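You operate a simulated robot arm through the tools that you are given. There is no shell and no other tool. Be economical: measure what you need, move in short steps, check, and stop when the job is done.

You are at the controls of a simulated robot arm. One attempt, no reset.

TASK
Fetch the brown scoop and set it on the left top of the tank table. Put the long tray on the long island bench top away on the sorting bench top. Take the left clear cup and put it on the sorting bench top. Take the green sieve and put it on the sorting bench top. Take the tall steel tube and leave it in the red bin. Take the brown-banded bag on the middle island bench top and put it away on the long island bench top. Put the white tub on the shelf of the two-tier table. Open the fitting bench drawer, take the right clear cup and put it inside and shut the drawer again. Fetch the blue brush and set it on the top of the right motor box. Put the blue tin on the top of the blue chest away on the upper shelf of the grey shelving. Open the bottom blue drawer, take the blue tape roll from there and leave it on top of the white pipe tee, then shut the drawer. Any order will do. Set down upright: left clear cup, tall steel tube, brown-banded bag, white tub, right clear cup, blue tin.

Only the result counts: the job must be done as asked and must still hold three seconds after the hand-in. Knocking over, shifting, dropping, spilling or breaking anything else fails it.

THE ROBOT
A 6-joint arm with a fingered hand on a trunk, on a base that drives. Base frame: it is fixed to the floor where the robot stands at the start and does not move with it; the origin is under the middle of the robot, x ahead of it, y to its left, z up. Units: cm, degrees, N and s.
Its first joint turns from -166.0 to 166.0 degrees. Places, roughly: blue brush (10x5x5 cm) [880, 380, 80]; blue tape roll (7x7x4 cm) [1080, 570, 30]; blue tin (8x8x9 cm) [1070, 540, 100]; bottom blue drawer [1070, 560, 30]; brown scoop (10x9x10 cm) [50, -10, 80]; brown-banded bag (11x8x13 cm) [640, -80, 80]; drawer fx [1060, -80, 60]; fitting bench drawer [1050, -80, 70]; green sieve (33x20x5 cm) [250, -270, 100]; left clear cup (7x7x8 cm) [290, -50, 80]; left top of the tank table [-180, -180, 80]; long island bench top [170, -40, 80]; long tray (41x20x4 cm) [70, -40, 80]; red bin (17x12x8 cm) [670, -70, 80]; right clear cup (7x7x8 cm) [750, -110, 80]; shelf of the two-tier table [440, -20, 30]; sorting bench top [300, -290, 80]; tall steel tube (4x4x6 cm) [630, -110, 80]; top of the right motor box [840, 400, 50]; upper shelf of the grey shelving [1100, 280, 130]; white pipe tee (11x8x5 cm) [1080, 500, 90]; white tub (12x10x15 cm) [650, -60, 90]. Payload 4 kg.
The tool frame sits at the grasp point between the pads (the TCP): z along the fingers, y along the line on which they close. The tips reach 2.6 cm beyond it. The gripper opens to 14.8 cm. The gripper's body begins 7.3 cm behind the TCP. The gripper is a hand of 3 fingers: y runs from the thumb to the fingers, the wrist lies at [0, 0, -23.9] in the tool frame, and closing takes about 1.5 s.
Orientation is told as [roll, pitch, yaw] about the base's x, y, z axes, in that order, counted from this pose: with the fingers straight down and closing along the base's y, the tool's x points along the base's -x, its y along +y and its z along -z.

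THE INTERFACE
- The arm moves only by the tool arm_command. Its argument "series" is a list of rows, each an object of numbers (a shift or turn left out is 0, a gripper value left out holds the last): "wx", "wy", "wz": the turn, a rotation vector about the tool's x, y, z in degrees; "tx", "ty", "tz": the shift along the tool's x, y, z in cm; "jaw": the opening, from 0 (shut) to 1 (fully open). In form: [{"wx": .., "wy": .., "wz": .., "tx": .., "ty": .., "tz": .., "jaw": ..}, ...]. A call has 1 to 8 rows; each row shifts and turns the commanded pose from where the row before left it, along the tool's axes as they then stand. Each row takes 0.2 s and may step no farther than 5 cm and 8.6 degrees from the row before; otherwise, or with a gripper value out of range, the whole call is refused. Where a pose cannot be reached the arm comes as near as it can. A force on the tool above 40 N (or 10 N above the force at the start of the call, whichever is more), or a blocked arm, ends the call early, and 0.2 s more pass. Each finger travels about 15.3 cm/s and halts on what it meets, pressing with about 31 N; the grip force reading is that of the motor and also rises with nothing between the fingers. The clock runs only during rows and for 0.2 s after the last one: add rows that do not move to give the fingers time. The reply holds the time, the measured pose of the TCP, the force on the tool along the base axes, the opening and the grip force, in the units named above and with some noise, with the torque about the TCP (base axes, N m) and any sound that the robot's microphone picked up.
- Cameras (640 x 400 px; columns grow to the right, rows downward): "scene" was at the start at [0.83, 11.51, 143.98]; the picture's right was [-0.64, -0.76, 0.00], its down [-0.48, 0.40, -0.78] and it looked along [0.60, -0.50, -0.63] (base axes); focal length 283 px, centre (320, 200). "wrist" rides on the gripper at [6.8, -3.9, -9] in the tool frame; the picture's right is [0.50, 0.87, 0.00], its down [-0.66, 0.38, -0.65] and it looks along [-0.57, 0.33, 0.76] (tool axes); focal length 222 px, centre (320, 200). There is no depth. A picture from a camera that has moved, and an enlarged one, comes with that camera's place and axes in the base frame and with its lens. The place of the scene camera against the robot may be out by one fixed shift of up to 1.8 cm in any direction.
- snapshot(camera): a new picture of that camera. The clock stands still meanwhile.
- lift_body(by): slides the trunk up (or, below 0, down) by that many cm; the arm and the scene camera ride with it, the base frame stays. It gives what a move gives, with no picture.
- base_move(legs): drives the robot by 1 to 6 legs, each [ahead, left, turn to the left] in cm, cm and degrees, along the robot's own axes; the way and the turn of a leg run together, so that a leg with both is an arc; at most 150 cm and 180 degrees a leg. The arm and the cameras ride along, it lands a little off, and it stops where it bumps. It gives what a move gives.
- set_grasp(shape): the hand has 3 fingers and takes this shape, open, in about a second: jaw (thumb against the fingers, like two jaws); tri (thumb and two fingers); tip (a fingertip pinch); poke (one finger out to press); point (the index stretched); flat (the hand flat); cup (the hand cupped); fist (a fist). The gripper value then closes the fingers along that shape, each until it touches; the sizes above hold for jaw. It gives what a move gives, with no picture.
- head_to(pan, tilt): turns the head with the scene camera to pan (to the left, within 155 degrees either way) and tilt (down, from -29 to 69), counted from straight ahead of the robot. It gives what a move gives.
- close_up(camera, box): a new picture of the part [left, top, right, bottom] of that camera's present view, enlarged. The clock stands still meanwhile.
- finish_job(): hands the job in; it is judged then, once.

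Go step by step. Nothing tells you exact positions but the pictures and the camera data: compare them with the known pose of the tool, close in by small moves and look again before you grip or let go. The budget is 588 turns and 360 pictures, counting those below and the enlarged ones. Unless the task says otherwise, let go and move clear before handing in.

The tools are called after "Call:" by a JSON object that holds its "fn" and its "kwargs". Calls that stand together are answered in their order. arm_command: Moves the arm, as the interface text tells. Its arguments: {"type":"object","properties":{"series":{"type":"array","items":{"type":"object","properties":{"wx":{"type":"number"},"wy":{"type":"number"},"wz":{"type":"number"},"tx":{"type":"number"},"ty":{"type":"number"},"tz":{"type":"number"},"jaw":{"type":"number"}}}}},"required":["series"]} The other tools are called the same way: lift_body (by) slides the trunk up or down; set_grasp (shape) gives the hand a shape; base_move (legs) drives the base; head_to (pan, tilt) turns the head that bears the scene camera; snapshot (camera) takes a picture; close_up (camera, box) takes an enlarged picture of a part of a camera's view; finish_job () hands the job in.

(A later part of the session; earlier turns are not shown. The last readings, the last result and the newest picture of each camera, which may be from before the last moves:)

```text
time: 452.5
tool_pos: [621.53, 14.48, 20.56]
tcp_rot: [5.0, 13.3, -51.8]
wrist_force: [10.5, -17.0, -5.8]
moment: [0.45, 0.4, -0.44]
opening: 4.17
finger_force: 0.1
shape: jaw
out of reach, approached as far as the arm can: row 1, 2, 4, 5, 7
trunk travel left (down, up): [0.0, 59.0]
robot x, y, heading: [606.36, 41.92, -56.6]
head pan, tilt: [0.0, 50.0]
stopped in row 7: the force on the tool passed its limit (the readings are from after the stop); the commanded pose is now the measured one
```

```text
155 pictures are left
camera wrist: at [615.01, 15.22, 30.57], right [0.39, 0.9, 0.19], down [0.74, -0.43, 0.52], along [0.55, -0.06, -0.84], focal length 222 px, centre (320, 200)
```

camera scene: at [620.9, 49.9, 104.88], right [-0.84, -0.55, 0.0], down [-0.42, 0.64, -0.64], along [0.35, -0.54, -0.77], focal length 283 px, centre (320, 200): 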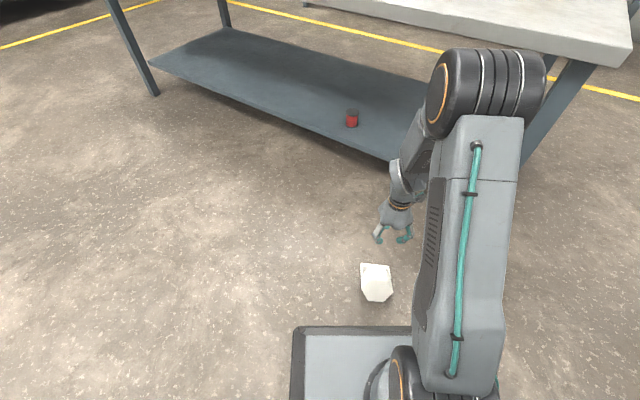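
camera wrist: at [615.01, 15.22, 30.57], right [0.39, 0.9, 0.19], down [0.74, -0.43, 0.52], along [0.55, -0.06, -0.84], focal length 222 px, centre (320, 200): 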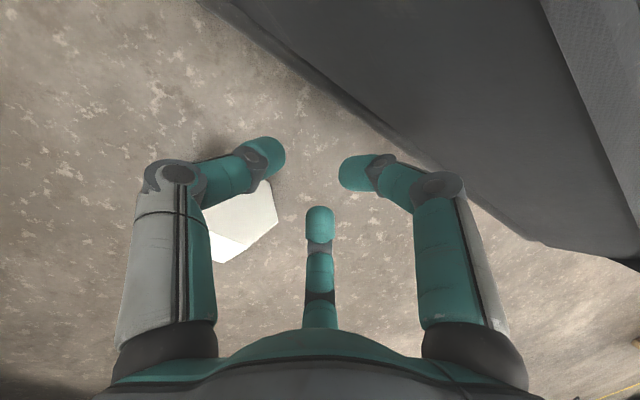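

The wrist has wound to its limit; I unwind it the other way. First move clear.

Call:
{"fn": "arm_command", "kwargs": {"series": [{"tx": -3, "tz": -3}, {"tx": -3, "tz": -4}, {"tx": -4, "tz": -3}, {"tx": -4}, {}]}}

Call:
{"fn": "arm_command", "kwargs": {"series": [{"wz": -8.5}, {"wz": -8.5}, {"wz": -8.5}, {"wz": -8.5}, {"wz": -8.5}, {"wz": -8.5}, {"wz": -8.5}, {"wz": -8.5}]}}

Call:
{"fn": "arm_command", "kwargs": {"series": [{"wz": -8.5}, {"wz": -8.5}, {"wz": -8.5}, {"wz": -8.5}, {"wz": -8.5}, {"wz": -8.5}, {"wz": -8.5}, {"wz": -8.5}]}}

Call:
{"fn": "arm_command", "kwargs": {"series": [{"wz": -8.5}, {"wz": -8.5}, {"wz": -8.5}, {"wz": -8.5}, {"wz": -8.5}, {"wz": -8.5}, {"wz": -8.5}, {"wz": -8.5}]}}

Call:
{"fn": "arm_command", "kwargs": {"series": [{"wz": -8.5}, {"wz": -8.5}, {"wz": -8.5}, {"wz": -8.5}, {"wz": -8.5}, {"wz": -8.5}, {"wz": -8.5}, {"wz": -8.5}]}}

```text
time: 453.7
tool_pos: [623.2, 13.77, 19.04]
tcp_rot: [5.0, 12.9, -51.7]
wrist_force: [0.6, 0.2, -0.6]
moment: [-0.02, 0.01, 0.0]
opening: 4.6
finger_force: 0.1
shape: jaw
out of reach, approached as far as the arm can: row 1, 2, 3, 4
trunk travel left (down, up): [0.0, 59.0]
robot x, y, heading: [606.37, 41.49, -57.0]
head pan, tilt: [0.0, 50.0]
```

```text
time: 455.5
tool_pos: [623.2, 13.65, 19.18]
tcp_rot: [14.5, 0.4, 15.9]
wrist_force: [0.7, 0.9, 0.2]
moment: [-0.02, -0.01, 0.01]
opening: 4.58
finger_force: 0.1
shape: jaw
trunk travel left (down, up): [0.0, 59.0]
robot x, y, heading: [606.29, 41.78, -56.8]
head pan, tilt: [0.0, 50.0]
```

```text
time: 457.3
tool_pos: [623.12, 13.64, 19.13]
tcp_rot: [5.9, -13.3, 83.2]
wrist_force: [-0.2, -0.4, -0.5]
moment: [0.02, -0.01, -0.01]
opening: 4.57
finger_force: 0.1
shape: jaw
trunk travel left (down, up): [0.0, 59.0]
robot x, y, heading: [606.1, 41.24, -56.9]
head pan, tilt: [0.0, 50.0]
```

```text
time: 459.1
tool_pos: [623.2, 13.62, 19.14]
tcp_rot: [-10.3, -10.3, 152.7]
wrist_force: [-1.6, 0.5, 0.5]
moment: [-0.01, 0.03, 0.02]
opening: 4.6
finger_force: 0.0
shape: jaw
trunk travel left (down, up): [0.0, 59.0]
robot x, y, heading: [606.27, 41.85, -56.6]
head pan, tilt: [0.0, 50.0]
```

```text
time: 460.9
tool_pos: [623.19, 13.68, 18.99]
tcp_rot: [-13.4, 5.4, -140.8]
wrist_force: [-0.3, -0.2, -0.3]
moment: [-0.01, -0.02, 0.0]
opening: 4.59
finger_force: 0.0
shape: jaw
trunk travel left (down, up): [0.0, 59.0]
robot x, y, heading: [606.21, 41.51, -56.8]
head pan, tilt: [0.0, 50.0]
```

Call:
{"fn": "arm_command", "kwargs": {"series": [{"wz": -8.4}, {"wz": -8.4}, {"wz": -8.4}, {"wz": -8.4}, {"wz": -8.4}, {"wz": -8.4}, {"wz": -8.4}, {"wz": -8.4}]}}

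Call:
{"fn": "arm_command", "kwargs": {"series": [{"wz": -8.4}, {"wz": -8.4}, {"tz": -4}, {"tz": -4}, {"tz": -4}, {}]}}

```text
time: 462.7
tool_pos: [623.18, 13.65, 19.1]
tcp_rot: [-0.2, 14.4, -72.9]
wrist_force: [-0.1, 0.4, -0.9]
moment: [-0.01, 0.01, 0.01]
opening: 4.59
finger_force: 0.1
shape: jaw
trunk travel left (down, up): [0.0, 59.0]
robot x, y, heading: [606.33, 41.27, -57.0]
head pan, tilt: [0.0, 50.0]
```

```text
time: 464.1
tool_pos: [624.01, 10.86, 30.85]
tcp_rot: [4.2, 13.8, -55.8]
wrist_force: [0.1, -0.2, 0.3]
moment: [-0.02, 0.02, -0.03]
opening: 4.58
finger_force: 0.0
shape: jaw
trunk travel left (down, up): [0.0, 59.0]
robot x, y, heading: [606.38, 41.58, -56.6]
head pan, tilt: [0.0, 50.0]
```

Call:
{"fn": "arm_command", "kwargs": {"series": [{"wx": 4.2}, {"tx": -4.7, "tz": 1.1, "ty": 0.5}, {"tx": -4.7, "tz": 1.1, "ty": 0.5}, {"tx": -4.7, "tz": 1.1, "ty": 0.5}, {"tx": -4.7, "tz": 1.1, "ty": 0.5}, {}]}}

Call:
{"fn": "snapshot", "kwargs": {"camera": "wrist"}}

```text
time: 465.5
tool_pos: [635.36, -2.45, 21.92]
tcp_rot: [-0.1, 14.0, -56.0]
wrist_force: [-0.3, -0.1, -1.4]
moment: [0.01, -0.01, -0.03]
opening: 4.6
finger_force: 0.1
shape: jaw
trunk travel left (down, up): [0.0, 59.0]
robot x, y, heading: [606.23, 41.79, -56.8]
head pan, tilt: [0.0, 50.0]
```

```text
154 pictures are left
camera wrist: at [629.79, -0.95, 32.35], right [0.44, 0.89, 0.12], down [0.76, -0.44, 0.48], along [0.48, -0.12, -0.87], focal length 222 px, centre (320, 200)
```

wrist: 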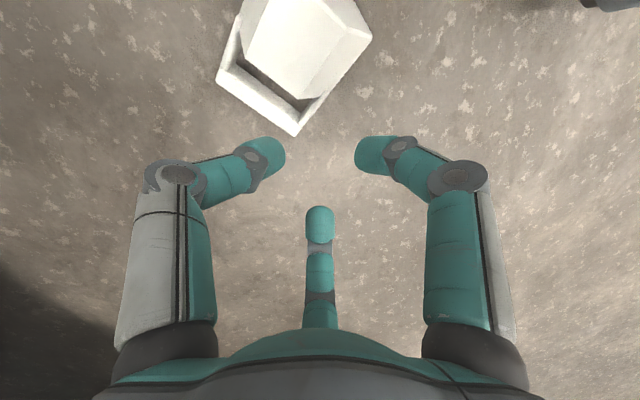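

Call:
{"fn": "arm_command", "kwargs": {"series": [{"tx": -1, "ty": 0.9, "tz": 3}, {"tz": 4}, {"tz": 4}, {}]}}

Call:
{"fn": "snapshot", "kwargs": {"camera": "wrist"}}

```text
time: 466.5
tool_pos: [635.14, -0.53, 11.09]
tcp_rot: [-0.1, 13.9, -55.8]
wrist_force: [0.5, 0.0, -0.2]
moment: [-0.01, -0.01, 0.03]
opening: 4.6
finger_force: 0.1
shape: jaw
trunk travel left (down, up): [0.0, 59.0]
robot x, y, heading: [606.24, 41.63, -56.9]
head pan, tilt: [0.0, 50.0]
```

```text
153 pictures are left
camera wrist: at [629.6, 1.0, 21.46], right [0.44, 0.89, 0.12], down [0.76, -0.44, 0.48], along [0.48, -0.12, -0.87], focal length 222 px, centre (320, 200)
```

wrist: 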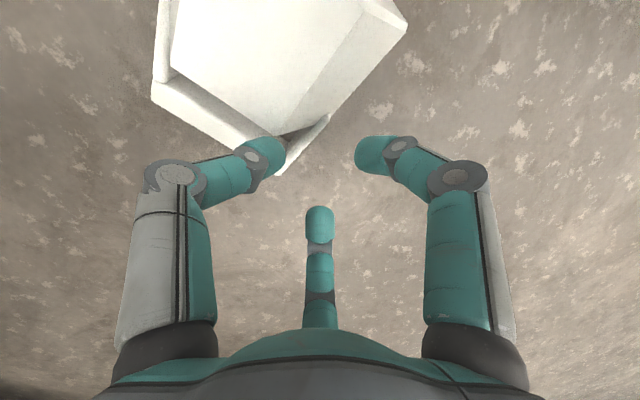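

The rim still overhangs the hole from this angle; lean the hand further (≈30°) to match the tub's axis.

Call:
{"fn": "arm_command", "kwargs": {"series": [{"tz": -4}, {"tz": -3}, {"wy": 8}, {"wy": 8}, {"tx": -3}, {}]}}

Call:
{"fn": "snapshot", "kwargs": {"camera": "wrist"}}

```text
time: 467.9
tool_pos: [637.56, -3.97, 16.25]
tcp_rot: [-0.1, 29.9, -55.8]
wrist_force: [0.0, -0.2, -0.3]
moment: [0.0, -0.02, 0.04]
opening: 4.62
finger_force: 0.1
shape: jaw
trunk travel left (down, up): [0.0, 59.0]
robot x, y, heading: [606.17, 41.86, -56.8]
head pan, tilt: [0.0, 50.0]
```

```text
152 pictures are left
camera wrist: at [633.65, -5.09, 27.53], right [0.47, 0.85, 0.25], down [0.82, -0.53, 0.24], along [0.33, 0.09, -0.94], focal length 222 px, centre (320, 200)
```

wrist: 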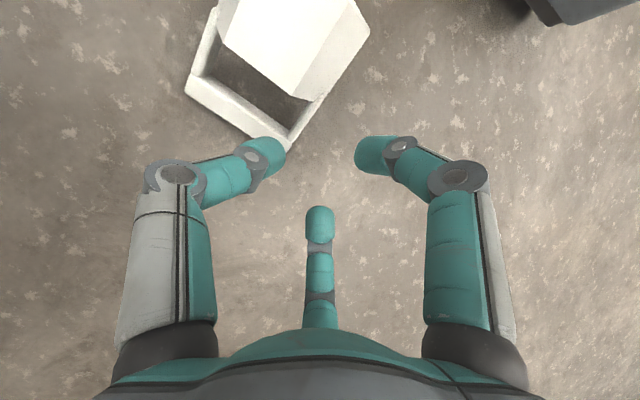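

Call:
{"fn": "arm_command", "kwargs": {"series": [{"tx": -0.6, "ty": -0.4, "tz": 3}, {"tz": 3}, {"tz": 3}, {"tz": 2}, {}]}}

Call:
{"fn": "snapshot", "kwargs": {"camera": "wrist"}}

```text
time: 469.1
tool_pos: [634.44, 0.05, 6.36]
tcp_rot: [0.0, 29.9, -55.9]
wrist_force: [0.6, 0.6, 0.6]
moment: [0.01, 0.04, -0.02]
opening: 4.59
finger_force: 0.1
shape: jaw
trunk travel left (down, up): [0.0, 59.0]
robot x, y, heading: [606.3, 41.76, -56.7]
head pan, tilt: [0.0, 50.0]
```

```text
151 pictures are left
camera wrist: at [630.52, -1.04, 17.7], right [0.47, 0.85, 0.25], down [0.82, -0.53, 0.24], along [0.33, 0.09, -0.94], focal length 222 px, centre (320, 200)
```

wrist: 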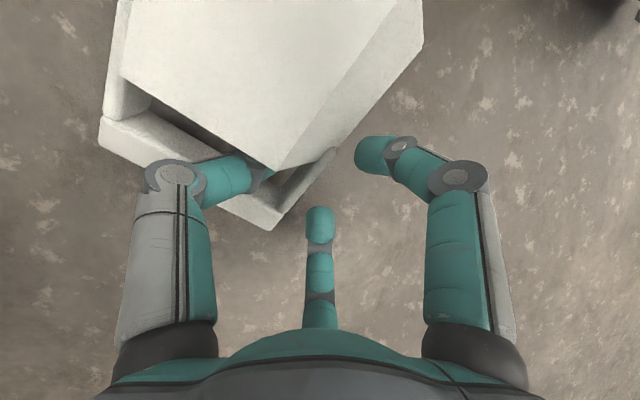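

Thumb is in the hole, fingers outside the leg. A little deeper, then close.

Call:
{"fn": "arm_command", "kwargs": {"series": [{"tz": 1}, {"jaw": 0.2}, {"jaw": 0.1}, {"jaw": 0}, {}, {}, {}]}}

Call:
{"fn": "snapshot", "kwargs": {"camera": "wrist"}}

```text
time: 470.7
tool_pos: [634.1, 0.37, 5.52]
tcp_rot: [-0.1, 29.9, -55.9]
wrist_force: [-0.7, -0.6, -0.8]
moment: [0.01, -0.01, -0.01]
opening: 0.01
finger_force: 30.5
shape: jaw
trunk travel left (down, up): [0.0, 59.0]
robot x, y, heading: [606.05, 41.55, -56.6]
head pan, tilt: [0.0, 50.0]
```

```text
150 pictures are left
camera wrist: at [630.23, -0.67, 16.82], right [0.47, 0.85, 0.25], down [0.82, -0.53, 0.24], along [0.33, 0.09, -0.94], focal length 222 px, centre (320, 200)
```

wrist: 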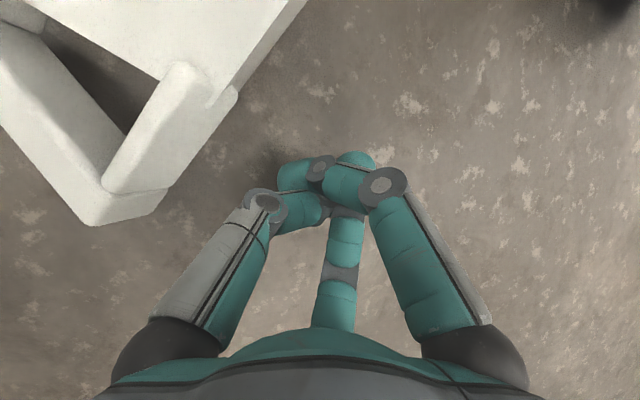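

The fingers keep being expelled, so the handle evidently acts as a solid plate (3 cm thick). I must pinch it across its thickness. Raise the hand and view how the tub lies now.

Call:
{"fn": "arm_command", "kwargs": {"series": [{"tz": -5}, {"tz": -5}, {"wy": -8}, {"wy": -8}, {"wy": -8}, {"wy": -6}, {"tz": -5}]}}

Call:
{"fn": "close_up", "kwargs": {"camera": "scene", "box": [290, 200, 450, 320]}}

Call:
{"fn": "snapshot", "kwargs": {"camera": "wrist"}}

```text
time: 472.3
tool_pos: [637.04, -3.78, 19.34]
tcp_rot: [-0.2, -0.1, -55.8]
wrist_force: [-0.6, 0.9, -0.1]
moment: [-0.03, -0.03, -0.02]
opening: 0.0
finger_force: 31.4
shape: jaw
trunk travel left (down, up): [0.0, 59.0]
robot x, y, heading: [606.09, 41.65, -56.8]
head pan, tilt: [0.0, 50.0]
```

```text
3.33 times, centred on (370, 260) of scene
camera zoom: at [620.92, 49.89, 104.87], right [-0.84, -0.55, 0.0], down [-0.42, 0.64, -0.64], along [0.35, -0.54, -0.77], focal length 943 px, centre (153, 0)
```

zoom: 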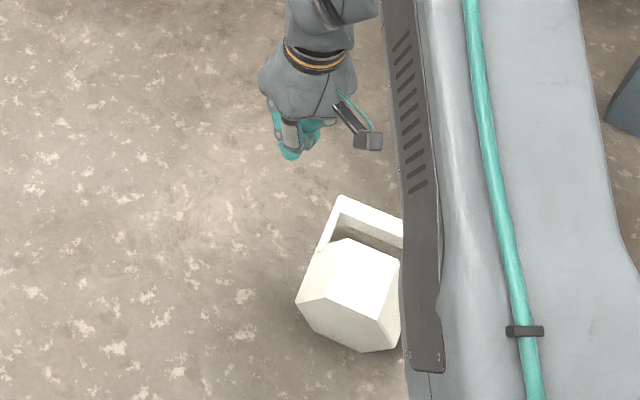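

```text
148 pictures are left
camera wrist: at [630.08, -0.28, 28.32], right [0.43, 0.9, 0.0], down [0.68, -0.33, 0.65], along [0.59, -0.29, -0.76], focal length 222 px, centre (320, 200)
```

wrist: 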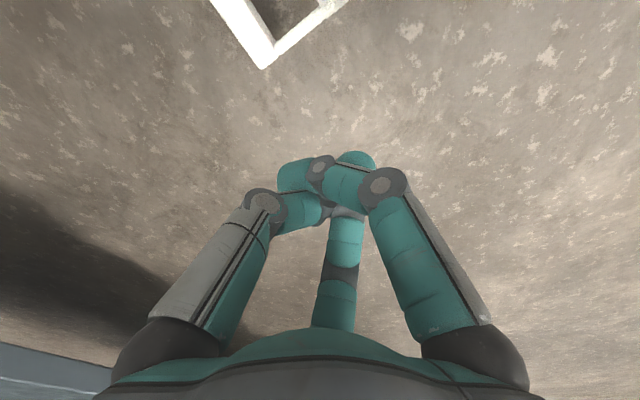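

Call:
{"fn": "arm_command", "kwargs": {"series": [{"tz": -5, "jaw": 1}, {"tz": -5, "wz": 8.5}, {"tz": -4, "wz": 8.5}, {"wz": 8.5}, {"wz": 8.5}, {"wz": 8.5}, {"wz": 8.5}, {"wz": 8.5}]}}

Call:
{"fn": "arm_command", "kwargs": {"series": [{"wz": 8.5}, {"wz": 8.5}, {"wz": 8.5}, {"wz": 8.5}, {"wz": 8.5}, {"wz": 8.5}, {"wz": 6}, {}]}}

Call:
{"fn": "snapshot", "kwargs": {"camera": "wrist"}}

```text
time: 474.1
tool_pos: [637.06, -3.69, 33.23]
tcp_rot: [0.0, -0.1, -115.3]
wrist_force: [0.2, 0.4, 0.8]
moment: [0.01, -0.01, 0.01]
opening: 14.8
finger_force: 0.0
shape: jaw
trunk travel left (down, up): [0.0, 59.0]
robot x, y, heading: [605.96, 41.33, -56.8]
head pan, tilt: [0.0, 50.0]
```

```text
time: 475.9
tool_pos: [636.92, -3.74, 33.35]
tcp_rot: [0.1, -0.1, -172.4]
wrist_force: [-1.0, -0.5, 0.4]
moment: [0.02, 0.0, 0.02]
opening: 14.79
finger_force: 0.1
shape: jaw
trunk travel left (down, up): [0.0, 59.0]
robot x, y, heading: [606.08, 41.59, -56.7]
head pan, tilt: [0.0, 50.0]
```

```text
147 pictures are left
camera wrist: at [643.24, 1.08, 42.35], right [0.61, -0.79, 0.0], down [-0.6, -0.46, 0.66], along [-0.52, -0.4, -0.76], focal length 222 px, centre (320, 200)
```

wrist: 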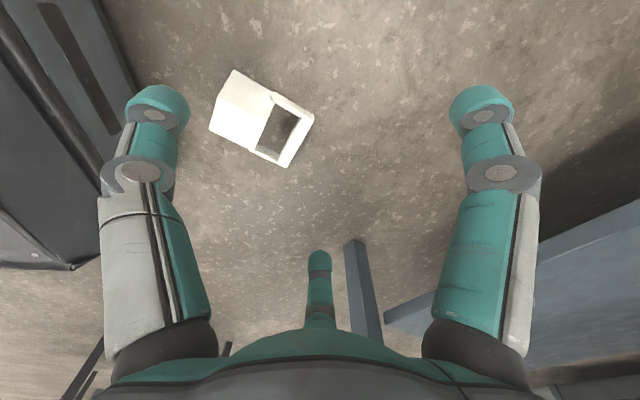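

Call:
{"fn": "close_up", "kwargs": {"camera": "wrist", "box": [195, 55, 335, 180]}}

```text
3.20 times, centred on (265, 118) of wrist
camera zoom: at [643.24, 1.08, 42.35], right [0.61, -0.79, 0.0], down [-0.6, -0.46, 0.66], along [-0.52, -0.4, -0.76], focal length 711 px, centre (496, 464)
```

zoom: 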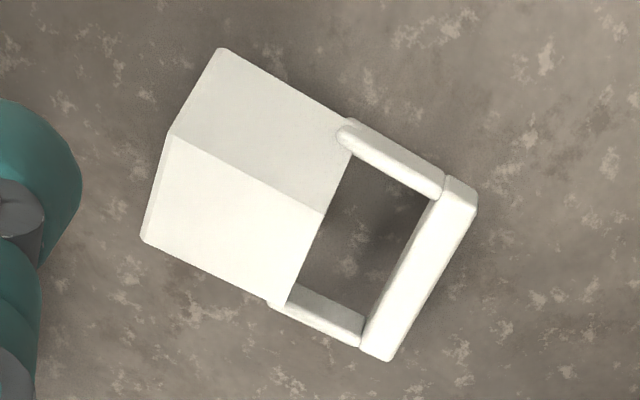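

Now the plate lies horizontal at z≈4.7. I'll pinch it across its thickness from the -x side (tool pitched ~30° below horizontal, thumb on top). Drive round and wind the wrist accordingly.

Call:
{"fn": "base_move", "kwargs": {"legs": [[0, 0, 64.3], [-56, 0, 0], [0, -47.2, 0]]}}

Call:
{"fn": "arm_command", "kwargs": {"series": [{"wz": 8.5, "jaw": 0.4}, {"wz": 8.5}, {"wz": 8.5}, {"wz": 8.5}, {"wz": 8.5}, {"wz": 8.5}, {"wz": 8.5}, {"wz": 8.5}]}}

Call:
{"fn": "arm_command", "kwargs": {"series": [{"wz": 8.5}, {"wz": 8.5}, {"wz": 8.5}, {"wz": 8.5}, {"wz": 8.5}, {"wz": 8.5}, {"wz": 8.5}, {"wz": 8.5}]}}

Call:
{"fn": "arm_command", "kwargs": {"series": [{"wz": 8.5}, {"wz": 8.5}, {}]}}

```text
time: 484.3
tool_pos: [611.9, -4.14, 33.23]
tcp_rot: [0.0, -0.1, -107.0]
wrist_force: [0.2, 0.0, -0.3]
moment: [-0.02, -0.01, 0.0]
opening: 14.79
finger_force: 0.0
shape: jaw
trunk travel left (down, up): [0.0, 59.0]
robot x, y, heading: [557.91, -13.15, 8.4]
head pan, tilt: [0.0, 50.0]
```

```text
time: 486.1
tool_pos: [611.87, -4.2, 33.24]
tcp_rot: [0.2, 0.1, -175.1]
wrist_force: [-0.3, 0.1, -0.1]
moment: [0.0, 0.01, 0.02]
opening: 5.96
finger_force: 0.1
shape: jaw
trunk travel left (down, up): [0.0, 59.0]
robot x, y, heading: [557.61, -13.5, 8.6]
head pan, tilt: [0.0, 50.0]
```

```text
time: 487.9
tool_pos: [611.86, -4.22, 33.32]
tcp_rot: [-0.1, 0.0, 117.0]
wrist_force: [0.1, 0.7, -0.3]
moment: [-0.04, 0.01, -0.04]
opening: 5.98
finger_force: 0.1
shape: jaw
trunk travel left (down, up): [0.0, 59.0]
robot x, y, heading: [558.1, -13.04, 8.5]
head pan, tilt: [0.0, 50.0]
```

```text
time: 488.7
tool_pos: [611.77, -4.22, 33.24]
tcp_rot: [-0.1, 0.1, 99.9]
wrist_force: [-0.1, 0.0, 0.2]
moment: [0.0, 0.03, 0.02]
opening: 5.98
finger_force: 0.0
shape: jaw
trunk travel left (down, up): [0.0, 59.0]
robot x, y, heading: [558.32, -13.1, 8.2]
head pan, tilt: [0.0, 50.0]
```

Call:
{"fn": "arm_command", "kwargs": {"series": [{"wx": 8.3}, {"wx": 8.3}, {"wx": 8.3}, {"wx": 8.3}, {"wx": 8.3}, {"wx": 8.3}, {"wx": 8.3}, {}]}}

Call:
{"fn": "snapshot", "kwargs": {"camera": "wrist"}}

Call:
{"fn": "head_to", "kwargs": {"pan": 0, "tilt": 52}}

Call:
{"fn": "snapshot", "kwargs": {"camera": "scene"}}

```text
time: 490.5
tool_pos: [620.23, 4.13, 44.37]
tcp_rot: [-53.9, 6.1, 98.0]
wrist_force: [-0.8, 0.0, 0.9]
moment: [-0.04, 0.0, 0.01]
opening: 5.95
finger_force: 0.1
shape: jaw
out of reach, approached as far as the arm can: row 3, 4, 5, 6, 7
trunk travel left (down, up): [0.0, 59.0]
robot x, y, heading: [557.87, -13.53, 8.3]
head pan, tilt: [0.0, 50.0]
```

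```text
145 pictures are left
camera wrist: at [616.09, -2.37, 53.63], right [-0.43, -0.64, -0.64], down [-0.83, 0.55, 0.01], along [0.35, 0.54, -0.77], focal length 222 px, centre (320, 200)
```

wrist: 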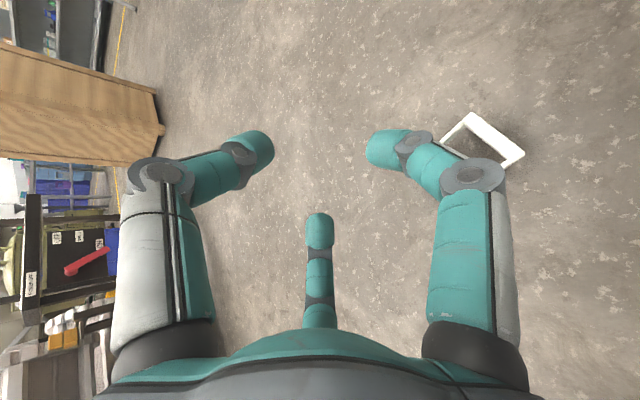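

```text
time: 491.2
tool_pos: [620.07, 4.18, 44.37]
tcp_rot: [-54.0, 6.1, 98.1]
wrist_force: [0.3, -0.4, -0.4]
moment: [0.01, 0.0, -0.02]
opening: 5.92
finger_force: 0.0
shape: jaw
trunk travel left (down, up): [0.0, 59.0]
robot x, y, heading: [558.25, -13.29, 8.4]
head pan, tilt: [0.0, 52.0]
```

```text
144 pictures are left
camera scene: at [557.23, 3.84, 104.62], right [0.15, -0.99, 0.0], down [-0.78, -0.12, -0.62], along [0.61, 0.09, -0.79], focal length 283 px, centre (320, 200)
```

scene: 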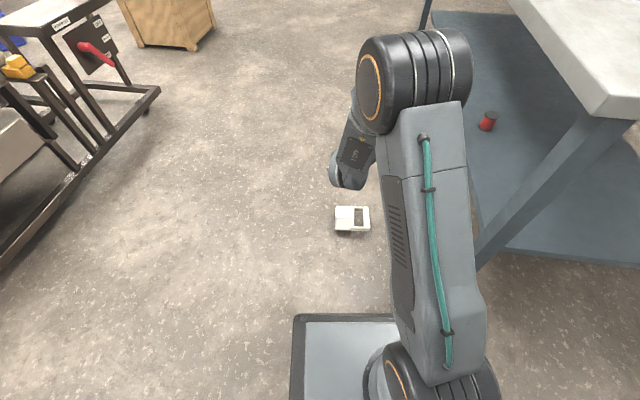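

Call:
{"fn": "arm_command", "kwargs": {"series": [{"tx": 0.5, "ty": 4.1, "tz": 1.7}, {"tx": 0.5, "ty": 4.1, "tz": 1.7}, {"tx": 0.5, "ty": 4.1, "tz": 1.7}, {"tx": 0.5, "ty": 4.1, "tz": 1.7}, {"tx": 0.5, "ty": 4.1, "tz": 1.7}, {"tx": 0.5, "ty": 4.1, "tz": 1.7}, {}]}}

Call:
{"fn": "snapshot", "kwargs": {"camera": "wrist"}}

Call:
{"fn": "close_up", "kwargs": {"camera": "scene", "box": [290, 150, 410, 250]}}

```text
time: 492.8
tool_pos: [628.57, 9.59, 30.45]
tcp_rot: [-54.2, 5.8, 97.9]
wrist_force: [0.7, 0.1, 0.0]
moment: [0.0, 0.01, -0.01]
opening: 5.93
finger_force: 0.0
shape: jaw
out of reach, approached as far as the arm can: row 1, 2, 3, 4, 5, 6
trunk travel left (down, up): [0.0, 59.0]
robot x, y, heading: [557.77, -13.34, 8.2]
head pan, tilt: [0.0, 52.0]
```

```text
143 pictures are left
camera wrist: at [624.53, 3.07, 39.63], right [-0.42, -0.63, -0.65], down [-0.84, 0.55, 0.01], along [0.35, 0.54, -0.76], focal length 222 px, centre (320, 200)
```

wrist: 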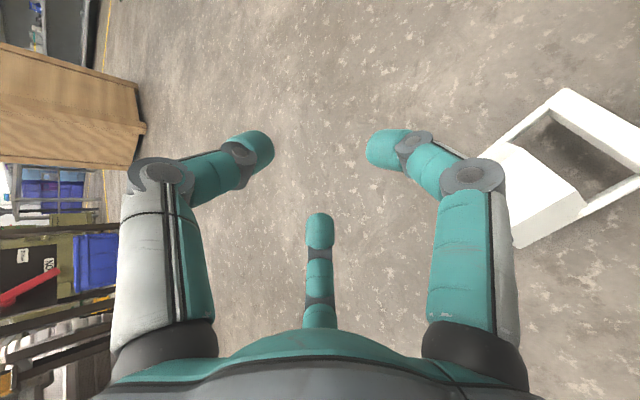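

```text
4.00 times, centred on (350, 200) of scene
camera zoom: at [557.24, 3.85, 104.62], right [0.15, -0.99, 0.0], down [-0.78, -0.12, -0.62], along [0.61, 0.09, -0.79], focal length 1132 px, centre (200, 200)
```

zoom: 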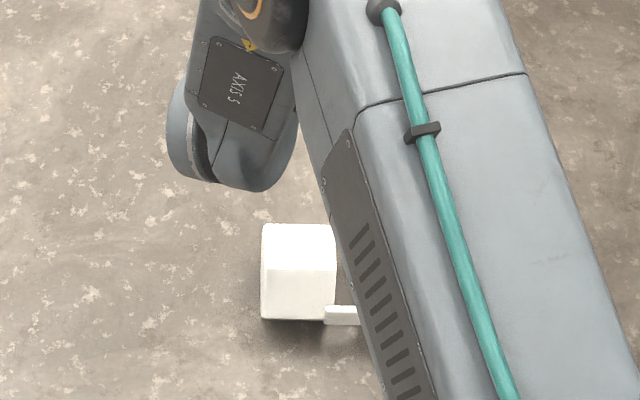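

This side approach drifts out of reach too. I'll do the other jobs first and come back to the tub. Restore the tool vertical, unwind the wrist and raise the trunk.

Call:
{"fn": "arm_command", "kwargs": {"series": [{"wx": -8.3}, {"wx": -8.3}, {"wx": -8.3}, {"wx": -8.3}, {"wx": -8.3}, {"wx": -8.3}, {"wx": -4}, {}]}}

Call:
{"fn": "lift_body", "kwargs": {"by": 37.5}}

Call:
{"fn": "arm_command", "kwargs": {"series": [{"wz": -8.5}, {"wz": -8.5}, {"wz": -8.5}, {"wz": -8.5}, {"wz": -8.5}, {"wz": -8.5}, {"wz": -8.5}, {"wz": -8.5}]}}

Call:
{"fn": "arm_command", "kwargs": {"series": [{"wz": -8.5}, {"wz": -8.5}, {"wz": -8.5}, {"wz": -8.5}, {"wz": -8.5}, {"wz": -8.5}, {"wz": -8.5}, {"wz": -8.5}]}}

Call:
{"fn": "arm_command", "kwargs": {"series": [{"wz": -8.5}, {"wz": -8.5}, {"wz": -8.5}, {"wz": -8.5}, {"wz": -8.5}, {"wz": -8.5}, {"wz": -8.5}, {"wz": -8.5}]}}

Call:
{"fn": "arm_command", "kwargs": {"series": [{"wz": -8.5}, {"wz": -8.5}, {"wz": -8.5}, {"wz": -8.5}, {"wz": -8.5}, {"wz": -8.5}, {"wz": -8.5}, {"wz": -8.5}]}}

```text
time: 494.6
tool_pos: [627.34, 8.78, 29.86]
tcp_rot: [-20.0, 5.4, 98.1]
wrist_force: [-1.0, 0.1, -0.8]
moment: [0.01, 0.0, 0.01]
opening: 5.94
finger_force: 0.0
shape: jaw
out of reach, approached as far as the arm can: row 4, 5, 6, 7
trunk travel left (down, up): [0.0, 59.0]
robot x, y, heading: [557.58, -13.2, 8.3]
head pan, tilt: [0.0, 52.0]
```

```text
time: 498.2
tool_pos: [627.35, 8.82, 67.46]
tcp_rot: [-20.1, 5.4, 98.2]
wrist_force: [-0.6, -0.1, -0.9]
moment: [0.01, 0.0, 0.01]
opening: 5.94
finger_force: 0.0
shape: jaw
trunk travel left (down, up): [-37.5, 21.5]
robot x, y, heading: [558.31, -13.29, 8.3]
head pan, tilt: [0.0, 52.0]
```

```text
time: 500.0
tool_pos: [627.41, 8.88, 67.44]
tcp_rot: [-2.5, 20.6, 166.7]
wrist_force: [1.6, 0.1, -0.8]
moment: [-0.01, 0.02, 0.02]
opening: 5.91
finger_force: 0.1
shape: jaw
trunk travel left (down, up): [-37.5, 21.5]
robot x, y, heading: [557.87, -13.46, 8.2]
head pan, tilt: [0.0, 52.0]
```

```text
time: 501.8
tool_pos: [627.26, 8.68, 67.45]
tcp_rot: [18.5, 9.7, -123.0]
wrist_force: [-0.3, 0.1, -0.5]
moment: [0.02, 0.01, -0.02]
opening: 5.93
finger_force: 0.1
shape: jaw
trunk travel left (down, up): [-37.5, 21.5]
robot x, y, heading: [557.8, -13.28, 8.3]
head pan, tilt: [0.0, 52.0]
```

```text
time: 503.6
tool_pos: [627.38, 8.79, 67.44]
tcp_rot: [16.4, -13.1, -58.6]
wrist_force: [-0.8, 0.1, 0.3]
moment: [-0.01, 0.02, 0.01]
opening: 5.94
finger_force: 0.1
shape: jaw
trunk travel left (down, up): [-37.5, 21.5]
robot x, y, heading: [557.92, -13.48, 8.2]
head pan, tilt: [0.0, 52.0]
```

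```text
time: 505.4
tool_pos: [616.62, 8.01, 62.49]
tcp_rot: [-6.4, -20.4, 12.4]
wrist_force: [-0.2, -0.1, -0.1]
moment: [0.0, 0.0, 0.0]
opening: 5.9
finger_force: 0.2
shape: jaw
out of reach, approached as far as the arm can: row 2, 3, 4, 5, 6, 7, 8
trunk travel left (down, up): [-37.5, 21.5]
robot x, y, heading: [557.99, -12.79, 8.5]
head pan, tilt: [0.0, 52.0]
```

Call:
{"fn": "arm_command", "kwargs": {"series": [{"tx": 4, "wx": -6.4}, {"tx": 4, "wy": 8}, {"tx": 4, "wy": 8}, {"wy": 4.4}, {"tz": -4}, {"tz": -4}, {"tz": -4}, {}]}}

```text
time: 507.2
tool_pos: [605.66, 5.7, 70.87]
tcp_rot: [-0.1, 0.6, 12.3]
wrist_force: [0.4, -0.2, -0.1]
moment: [-0.02, 0.01, 0.01]
opening: 5.92
finger_force: 0.0
shape: jaw
out of reach, approached as far as the arm can: row 3, 4
trunk travel left (down, up): [-37.5, 21.5]
robot x, y, heading: [558.01, -12.93, 8.6]
head pan, tilt: [0.0, 52.0]
```

With a neutral wrist I have a better idea for the tub: push it so it rolls 60° (handle plate steep, high edge toward me), then pinch the plate across its thickness with a forward-leaning hand. Lower the trunk and do the push.

Call:
{"fn": "lift_body", "kwargs": {"by": -37.5}}

Call:
{"fn": "arm_command", "kwargs": {"series": [{"tx": -4, "ty": -2.5, "jaw": 0}, {"tx": -4, "ty": -2.5, "tz": 1}, {"tz": 5}, {"tz": 5}, {"tz": 5}, {"tz": 3}, {}]}}

Call:
{"fn": "snapshot", "kwargs": {"camera": "wrist"}}

Call:
{"fn": "close_up", "kwargs": {"camera": "scene", "box": [290, 160, 410, 260]}}

```text
time: 510.8
tool_pos: [605.58, 5.7, 33.35]
tcp_rot: [0.0, 0.6, 12.4]
wrist_force: [0.4, -0.5, -1.0]
moment: [0.01, 0.03, -0.01]
opening: 5.95
finger_force: 0.1
shape: jaw
trunk travel left (down, up): [0.0, 59.0]
robot x, y, heading: [557.95, -13.56, 8.5]
head pan, tilt: [0.0, 52.0]
```

```text
time: 512.4
tool_pos: [614.58, 2.46, 14.37]
tcp_rot: [0.0, 0.5, 12.3]
wrist_force: [0.7, -0.6, 0.2]
moment: [-0.01, -0.01, -0.03]
opening: 0.0
finger_force: 31.4
shape: jaw
trunk travel left (down, up): [0.0, 59.0]
robot x, y, heading: [557.92, -13.33, 8.4]
head pan, tilt: [0.0, 52.0]
```

```text
141 pictures are left
camera wrist: at [608.76, -2.86, 23.54], right [-0.67, 0.74, 0.0], down [0.57, 0.51, 0.65], along [0.48, 0.44, -0.76], focal length 222 px, centre (320, 200)
```

wrist: 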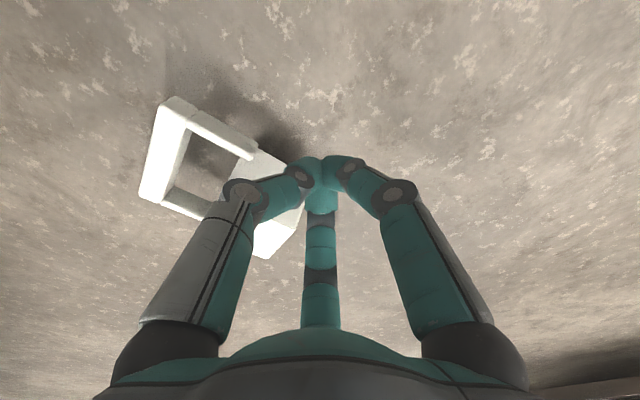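

```text
4.00 times, centred on (350, 210) of scene
camera zoom: at [557.24, 3.84, 104.62], right [0.15, -0.99, 0.0], down [-0.78, -0.12, -0.62], along [0.61, 0.09, -0.79], focal length 1132 px, centre (200, 160)
```

zoom: 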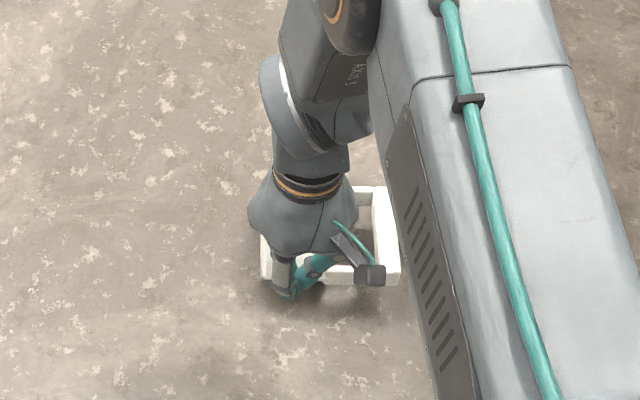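

Call:
{"fn": "arm_command", "kwargs": {"series": [{"tz": 2.4}, {"tx": -2}, {"tx": -1.5}, {"tx": -1.5}, {"tx": -1.5}, {"tx": -1.5}, {"tx": -1.5}, {"tx": -1.5}]}}

Call:
{"fn": "snapshot", "kwargs": {"camera": "wrist"}}

```text
time: 514.2
tool_pos: [625.06, 4.79, 11.77]
tcp_rot: [0.1, 0.5, 12.2]
wrist_force: [-0.5, -0.1, 0.8]
moment: [0.01, 0.03, 0.01]
opening: 0.0
finger_force: 30.8
shape: jaw
trunk travel left (down, up): [0.0, 59.0]
robot x, y, heading: [557.52, -13.4, 8.4]
head pan, tilt: [0.0, 52.0]
```

```text
139 pictures are left
camera wrist: at [619.41, -0.5, 20.95], right [-0.67, 0.74, 0.0], down [0.57, 0.51, 0.65], along [0.48, 0.44, -0.76], focal length 222 px, centre (320, 200)
```

wrist: 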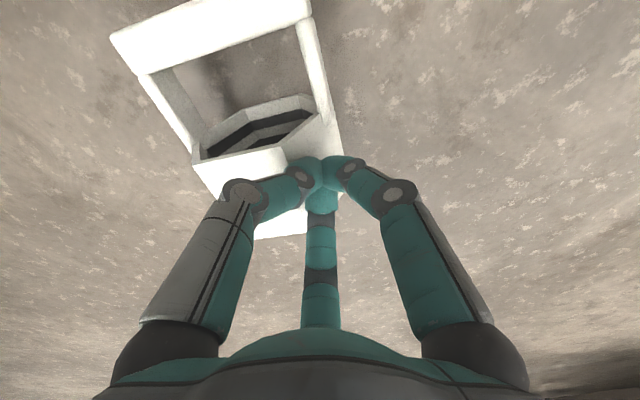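

Call:
{"fn": "close_up", "kwargs": {"camera": "scene", "box": [290, 130, 410, 250]}}

```text
3.33 times, centred on (350, 190) of scene
camera zoom: at [557.23, 3.84, 104.62], right [0.15, -0.99, 0.0], down [-0.78, -0.12, -0.62], along [0.61, 0.09, -0.79], focal length 943 px, centre (220, 233)
```

zoom: 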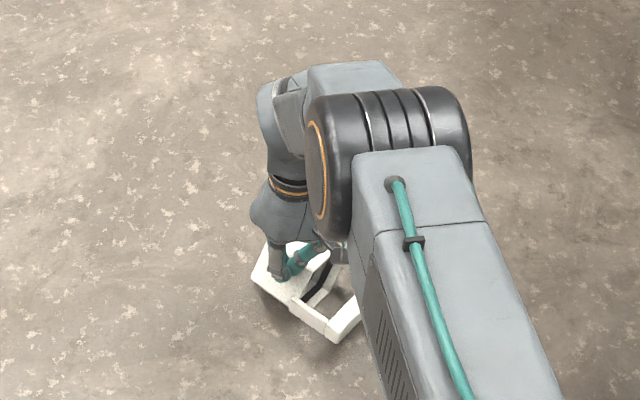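

Call:
{"fn": "arm_command", "kwargs": {"series": [{"tz": -4}, {"tz": -5}, {"tz": -5}, {"tz": -5}, {"tx": 4}, {"tx": 4}, {}]}}

Call:
{"fn": "snapshot", "kwargs": {"camera": "wrist"}}

Call:
{"fn": "close_up", "kwargs": {"camera": "scene", "box": [290, 170, 390, 250]}}

```text
time: 515.8
tool_pos: [617.38, 3.21, 30.88]
tcp_rot: [0.0, 0.5, 12.3]
wrist_force: [0.5, -0.3, 0.1]
moment: [-0.02, 0.0, -0.02]
opening: 0.0
finger_force: 30.2
shape: jaw
trunk travel left (down, up): [0.0, 59.0]
robot x, y, heading: [557.68, -13.21, 8.2]
head pan, tilt: [0.0, 52.0]
```

```text
137 pictures are left
camera wrist: at [611.68, -2.1, 40.08], right [-0.67, 0.74, 0.0], down [0.57, 0.51, 0.65], along [0.48, 0.44, -0.76], focal length 222 px, centre (320, 200)
```

wrist: 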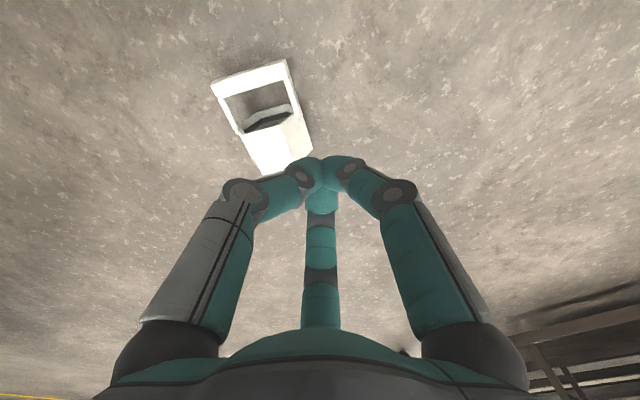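

```text
5.00 times, centred on (340, 210) of scene
camera zoom: at [557.24, 3.84, 104.62], right [0.15, -0.99, 0.0], down [-0.78, -0.12, -0.62], along [0.61, 0.09, -0.79], focal length 1415 px, centre (220, 150)
```

zoom: 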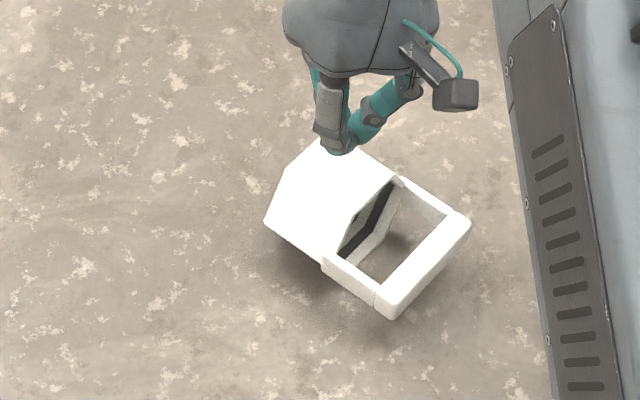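

Pushing only yaws it. I leave the tub for later and go for the brown-banded bag: raise the trunk and drive to the bench's near end.

Call:
{"fn": "lift_body", "kwargs": {"by": 37.5}}

Call:
{"fn": "arm_command", "kwargs": {"series": [{"tx": 4, "tz": -5}, {"tx": 4, "tz": -5}, {"tx": 3, "tz": -5}, {"tz": -5}, {"tz": -5}, {"tz": -5}, {"tz": -5}]}}

Call:
{"fn": "base_move", "kwargs": {"legs": [[-10, -60, 0], [0, 0, -8.2], [0, -8, 0]]}}

Call:
{"fn": "head_to", "kwargs": {"pan": 0, "tilt": 40}}

Call:
{"fn": "snapshot", "kwargs": {"camera": "scene"}}

```text
time: 519.4
tool_pos: [617.46, 3.05, 68.4]
tcp_rot: [0.0, 0.6, 12.3]
wrist_force: [0.6, 0.1, -0.2]
moment: [0.0, -0.03, -0.02]
opening: 0.03
finger_force: 31.2
shape: jaw
trunk travel left (down, up): [-37.5, 21.5]
robot x, y, heading: [557.85, -13.04, 8.4]
head pan, tilt: [0.0, 52.0]
```

```text
refused: row 1 steps farther than a row can; nothing moved
```

```text
time: 521.5
tool_pos: [616.86, -26.79, 68.59]
tcp_rot: [0.6, 0.2, 11.3]
wrist_force: [0.4, 3.2, -1.2]
moment: [-0.32, 0.08, -0.18]
opening: 0.0
finger_force: 31.6
shape: jaw
trunk travel left (down, up): [-37.5, 21.5]
robot x, y, heading: [556.91, -43.74, 8.9]
head pan, tilt: [0.0, 52.0]
stopped in leg 1: the force on the tool passed its limit (the readings are from after the stop); the commanded pose is now the measured one
```

```text
time: 522.3
tool_pos: [616.86, -26.81, 68.7]
tcp_rot: [0.6, 0.2, 11.3]
wrist_force: [0.2, 6.6, -0.3]
moment: [-0.72, 0.07, -0.4]
opening: 0.0
finger_force: 31.0
shape: jaw
trunk travel left (down, up): [-37.5, 21.5]
robot x, y, heading: [557.16, -44.01, 8.5]
head pan, tilt: [0.0, 40.0]
```

```text
135 pictures are left
camera scene: at [557.67, -26.79, 143.79], right [0.15, -0.99, 0.0], down [-0.64, -0.09, -0.77], along [0.76, 0.11, -0.64], focal length 283 px, centre (320, 200)
```

scene: 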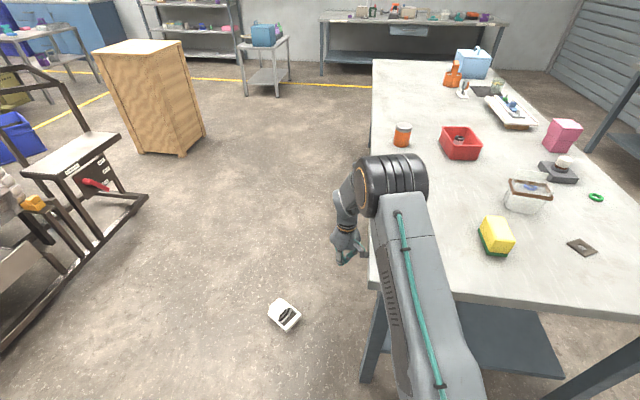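

The raise was refused and the hand brushed the bench edge (nothing moved). Back off, then raise properly.

Call:
{"fn": "base_move", "kwargs": {"legs": [[0, 8, 0]]}}

Call:
{"fn": "arm_command", "kwargs": {"series": [{"tx": 4}, {"tx": 4}, {"tx": 4}, {"tz": -5}, {"tz": -5}, {"tz": -5}, {"tz": -5}, {"tz": -5}]}}

Call:
{"fn": "arm_command", "kwargs": {"series": [{"tz": -5}, {"tz": -5}, {"jaw": 1}]}}

Call:
{"fn": "base_move", "kwargs": {"legs": [[-12, 0, 0], [0, -45, 0], [0, 0, -8.6], [13, 0, 0]]}}

Call:
{"fn": "snapshot", "kwargs": {"camera": "scene"}}

Call:
{"fn": "snapshot", "kwargs": {"camera": "wrist"}}

```text
time: 523.4
tool_pos: [615.73, -18.9, 68.65]
tcp_rot: [0.6, 0.3, 11.3]
wrist_force: [0.4, 0.9, -0.4]
moment: [0.03, 0.02, 0.02]
opening: 0.01
finger_force: 30.7
shape: jaw
trunk travel left (down, up): [-37.5, 21.5]
robot x, y, heading: [556.26, -36.11, 8.3]
head pan, tilt: [0.0, 40.0]
```

```text
time: 525.1
tool_pos: [603.99, -21.42, 93.7]
tcp_rot: [0.6, 0.3, 11.3]
wrist_force: [0.4, -0.7, -0.6]
moment: [-0.02, 0.01, 0.0]
opening: 0.0
finger_force: 31.2
shape: jaw
trunk travel left (down, up): [-37.5, 21.5]
robot x, y, heading: [556.11, -36.23, 8.6]
head pan, tilt: [0.0, 40.0]
```

```text
time: 526.0
tool_pos: [604.05, -21.47, 103.56]
tcp_rot: [0.6, 0.2, 11.3]
wrist_force: [0.3, -0.4, 0.1]
moment: [-0.01, -0.01, -0.01]
opening: 14.79
finger_force: 0.0
shape: jaw
trunk travel left (down, up): [-37.5, 21.5]
robot x, y, heading: [555.97, -36.41, 8.5]
head pan, tilt: [0.0, 40.0]
```

```text
time: 531.0
tool_pos: [613.33, -75.02, 103.67]
tcp_rot: [0.5, 0.3, 2.7]
wrist_force: [-0.2, -0.5, 0.4]
moment: [0.0, 0.01, 0.01]
opening: 14.78
finger_force: 0.1
shape: jaw
trunk travel left (down, up): [-37.5, 21.5]
robot x, y, heading: [563.98, -82.16, 0.1]
head pan, tilt: [0.0, 40.0]
```

```text
134 pictures are left
camera scene: at [566.54, -65.31, 143.8], right [0.0, -1.0, 0.0], down [-0.64, 0.0, -0.77], along [0.77, 0.0, -0.64], focal length 283 px, centre (320, 200)
```

scene: 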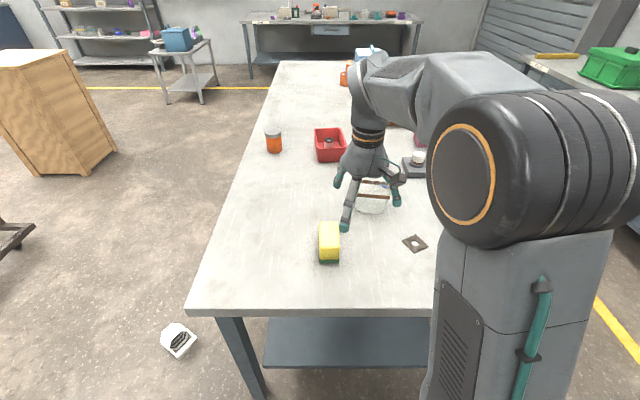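

```text
133 pictures are left
camera wrist: at [606.83, -79.35, 112.62], right [-0.54, 0.84, 0.01], down [0.64, 0.4, 0.66], along [0.55, 0.36, -0.76], focal length 222 px, centre (320, 200)
```

wrist: 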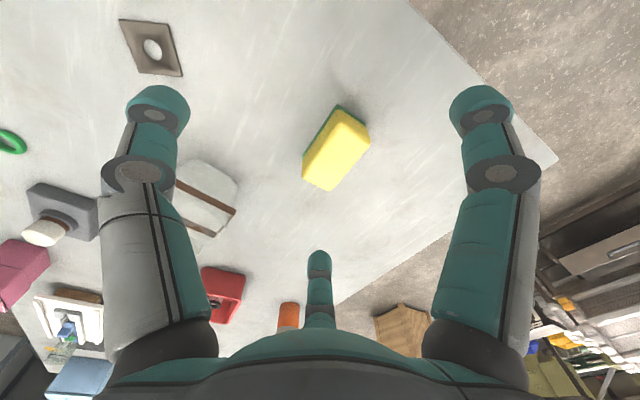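

Call:
{"fn": "base_move", "kwargs": {"legs": [[9, 0, 0]]}}

Call:
{"fn": "arm_command", "kwargs": {"series": [{"tx": -3, "ty": -3.5, "wx": 0.5}, {"tx": -3, "ty": -3.5}, {"wz": 2.7}, {}]}}

Call:
{"fn": "snapshot", "kwargs": {"camera": "wrist"}}

```text
time: 532.1
tool_pos: [622.18, -75.04, 103.49]
tcp_rot: [0.5, 0.1, 2.7]
wrist_force: [-0.8, -0.7, 0.0]
moment: [0.02, 0.0, -0.02]
opening: 14.78
finger_force: 0.0
shape: jaw
trunk travel left (down, up): [-37.5, 21.5]
robot x, y, heading: [572.97, -81.99, -0.3]
head pan, tilt: [0.0, 40.0]
```

```text
time: 533.1
tool_pos: [628.57, -81.69, 103.41]
tcp_rot: [0.1, 0.2, -0.1]
wrist_force: [-0.2, -0.4, 0.2]
moment: [-0.03, -0.01, 0.0]
opening: 14.79
finger_force: 0.0
shape: jaw
trunk travel left (down, up): [-37.5, 21.5]
robot x, y, heading: [572.77, -82.5, -0.2]
head pan, tilt: [0.0, 40.0]
```

```text
132 pictures are left
camera wrist: at [621.92, -85.66, 112.56], right [-0.5, 0.87, 0.0], down [0.66, 0.38, 0.65], along [0.56, 0.33, -0.76], focal length 222 px, centre (320, 200)
```

wrist: 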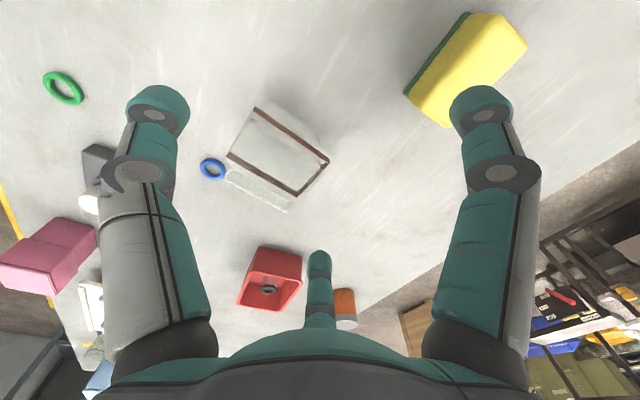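

Call:
{"fn": "base_move", "kwargs": {"legs": [[2.5, 0, 0]]}}

Call:
{"fn": "arm_command", "kwargs": {"series": [{"wz": 8.5}, {"wz": 8.5}, {"wz": 8.5}, {"wz": 8.5}, {"wz": 8.5}, {"wz": 8.5}, {"wz": 8.5}, {"wz": 8.5}]}}

Call:
{"fn": "arm_command", "kwargs": {"series": [{"wz": 8.5}, {"wz": 8.5}, {"wz": 8.5}, {"wz": 7}, {"ty": 4, "tx": 0.5}, {"ty": 2.5, "tz": 3}, {}]}}

Call:
{"fn": "snapshot", "kwargs": {"camera": "wrist"}}

```text
time: 533.9
tool_pos: [631.08, -81.79, 103.48]
tcp_rot: [0.2, 0.2, 0.1]
wrist_force: [0.7, -0.1, 0.6]
moment: [-0.01, -0.04, 0.01]
opening: 14.79
finger_force: 0.0
shape: jaw
trunk travel left (down, up): [-37.5, 21.5]
robot x, y, heading: [574.94, -82.51, -0.1]
head pan, tilt: [0.0, 40.0]
```

```text
time: 535.7
tool_pos: [631.07, -81.69, 103.64]
tcp_rot: [-0.2, 0.2, -68.2]
wrist_force: [0.7, -0.9, -0.1]
moment: [-0.01, -0.01, -0.01]
opening: 14.77
finger_force: 0.1
shape: jaw
trunk travel left (down, up): [-37.5, 21.5]
robot x, y, heading: [575.1, -82.25, -0.2]
head pan, tilt: [0.0, 40.0]
```

```text
time: 537.3
tool_pos: [637.72, -82.51, 100.4]
tcp_rot: [-0.2, 0.0, -100.4]
wrist_force: [0.4, 1.1, -1.0]
moment: [-0.02, 0.01, -0.02]
opening: 14.81
finger_force: 0.1
shape: jaw
trunk travel left (down, up): [-37.5, 21.5]
robot x, y, heading: [575.17, -82.48, -0.3]
head pan, tilt: [0.0, 40.0]
```

```text
131 pictures are left
camera wrist: at [635.04, -75.19, 109.49], right [0.94, 0.33, 0.0], down [0.25, -0.71, 0.65], along [0.21, -0.62, -0.76], focal length 222 px, centre (320, 200)
```

wrist: 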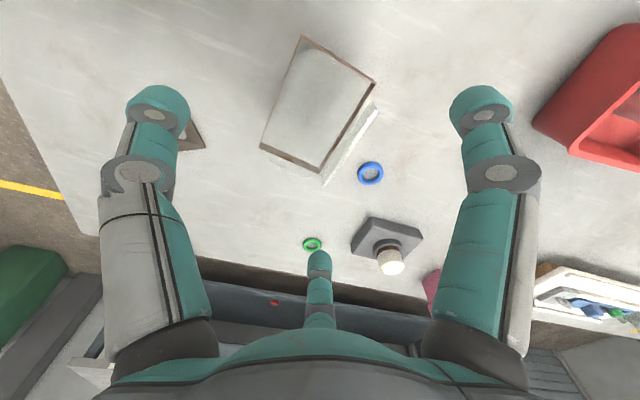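

Call:
{"fn": "arm_command", "kwargs": {"series": [{"ty": 0.5, "tx": -0.5, "tz": 3}, {"tz": 4}, {"tz": 4}, {"tz": 2.8}, {}]}}

Call:
{"fn": "arm_command", "kwargs": {"series": [{"jaw": 0.8}, {"jaw": 0.65}, {"jaw": 0.5}, {"jaw": 0.3}, {"jaw": 0}, {}, {}, {}]}}

Call:
{"fn": "snapshot", "kwargs": {"camera": "wrist"}}

```text
time: 538.5
tool_pos: [637.93, -82.93, 87.06]
tcp_rot: [0.3, 0.1, -100.5]
wrist_force: [6.9, -2.7, 39.3]
moment: [0.28, -0.61, -0.35]
opening: 14.74
finger_force: 0.2
shape: jaw
trunk travel left (down, up): [-37.5, 21.5]
robot x, y, heading: [575.48, -82.45, -0.3]
head pan, tilt: [0.0, 40.0]
```

```text
time: 540.3
tool_pos: [637.72, -82.97, 86.77]
tcp_rot: [-0.1, 0.0, -100.5]
wrist_force: [-0.1, -6.9, 37.6]
moment: [0.14, 0.75, -0.23]
opening: 7.77
finger_force: 31.2
shape: jaw
trunk travel left (down, up): [-37.5, 21.5]
robot x, y, heading: [575.11, -82.76, -0.5]
head pan, tilt: [0.0, 40.0]
```

```text
130 pictures are left
camera wrist: at [635.19, -75.7, 95.85], right [0.94, 0.33, 0.0], down [0.25, -0.71, 0.65], along [0.22, -0.62, -0.76], focal length 222 px, centre (320, 200)
```

wrist: 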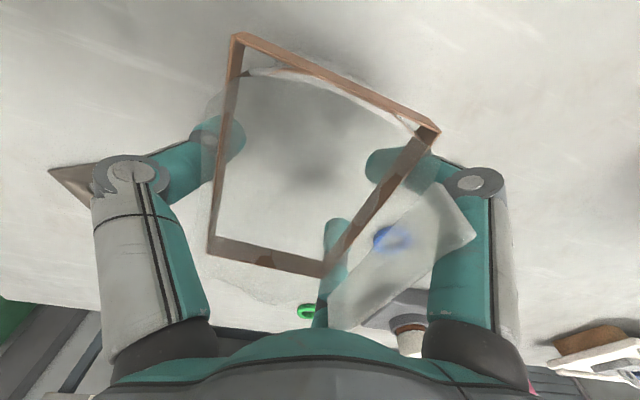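

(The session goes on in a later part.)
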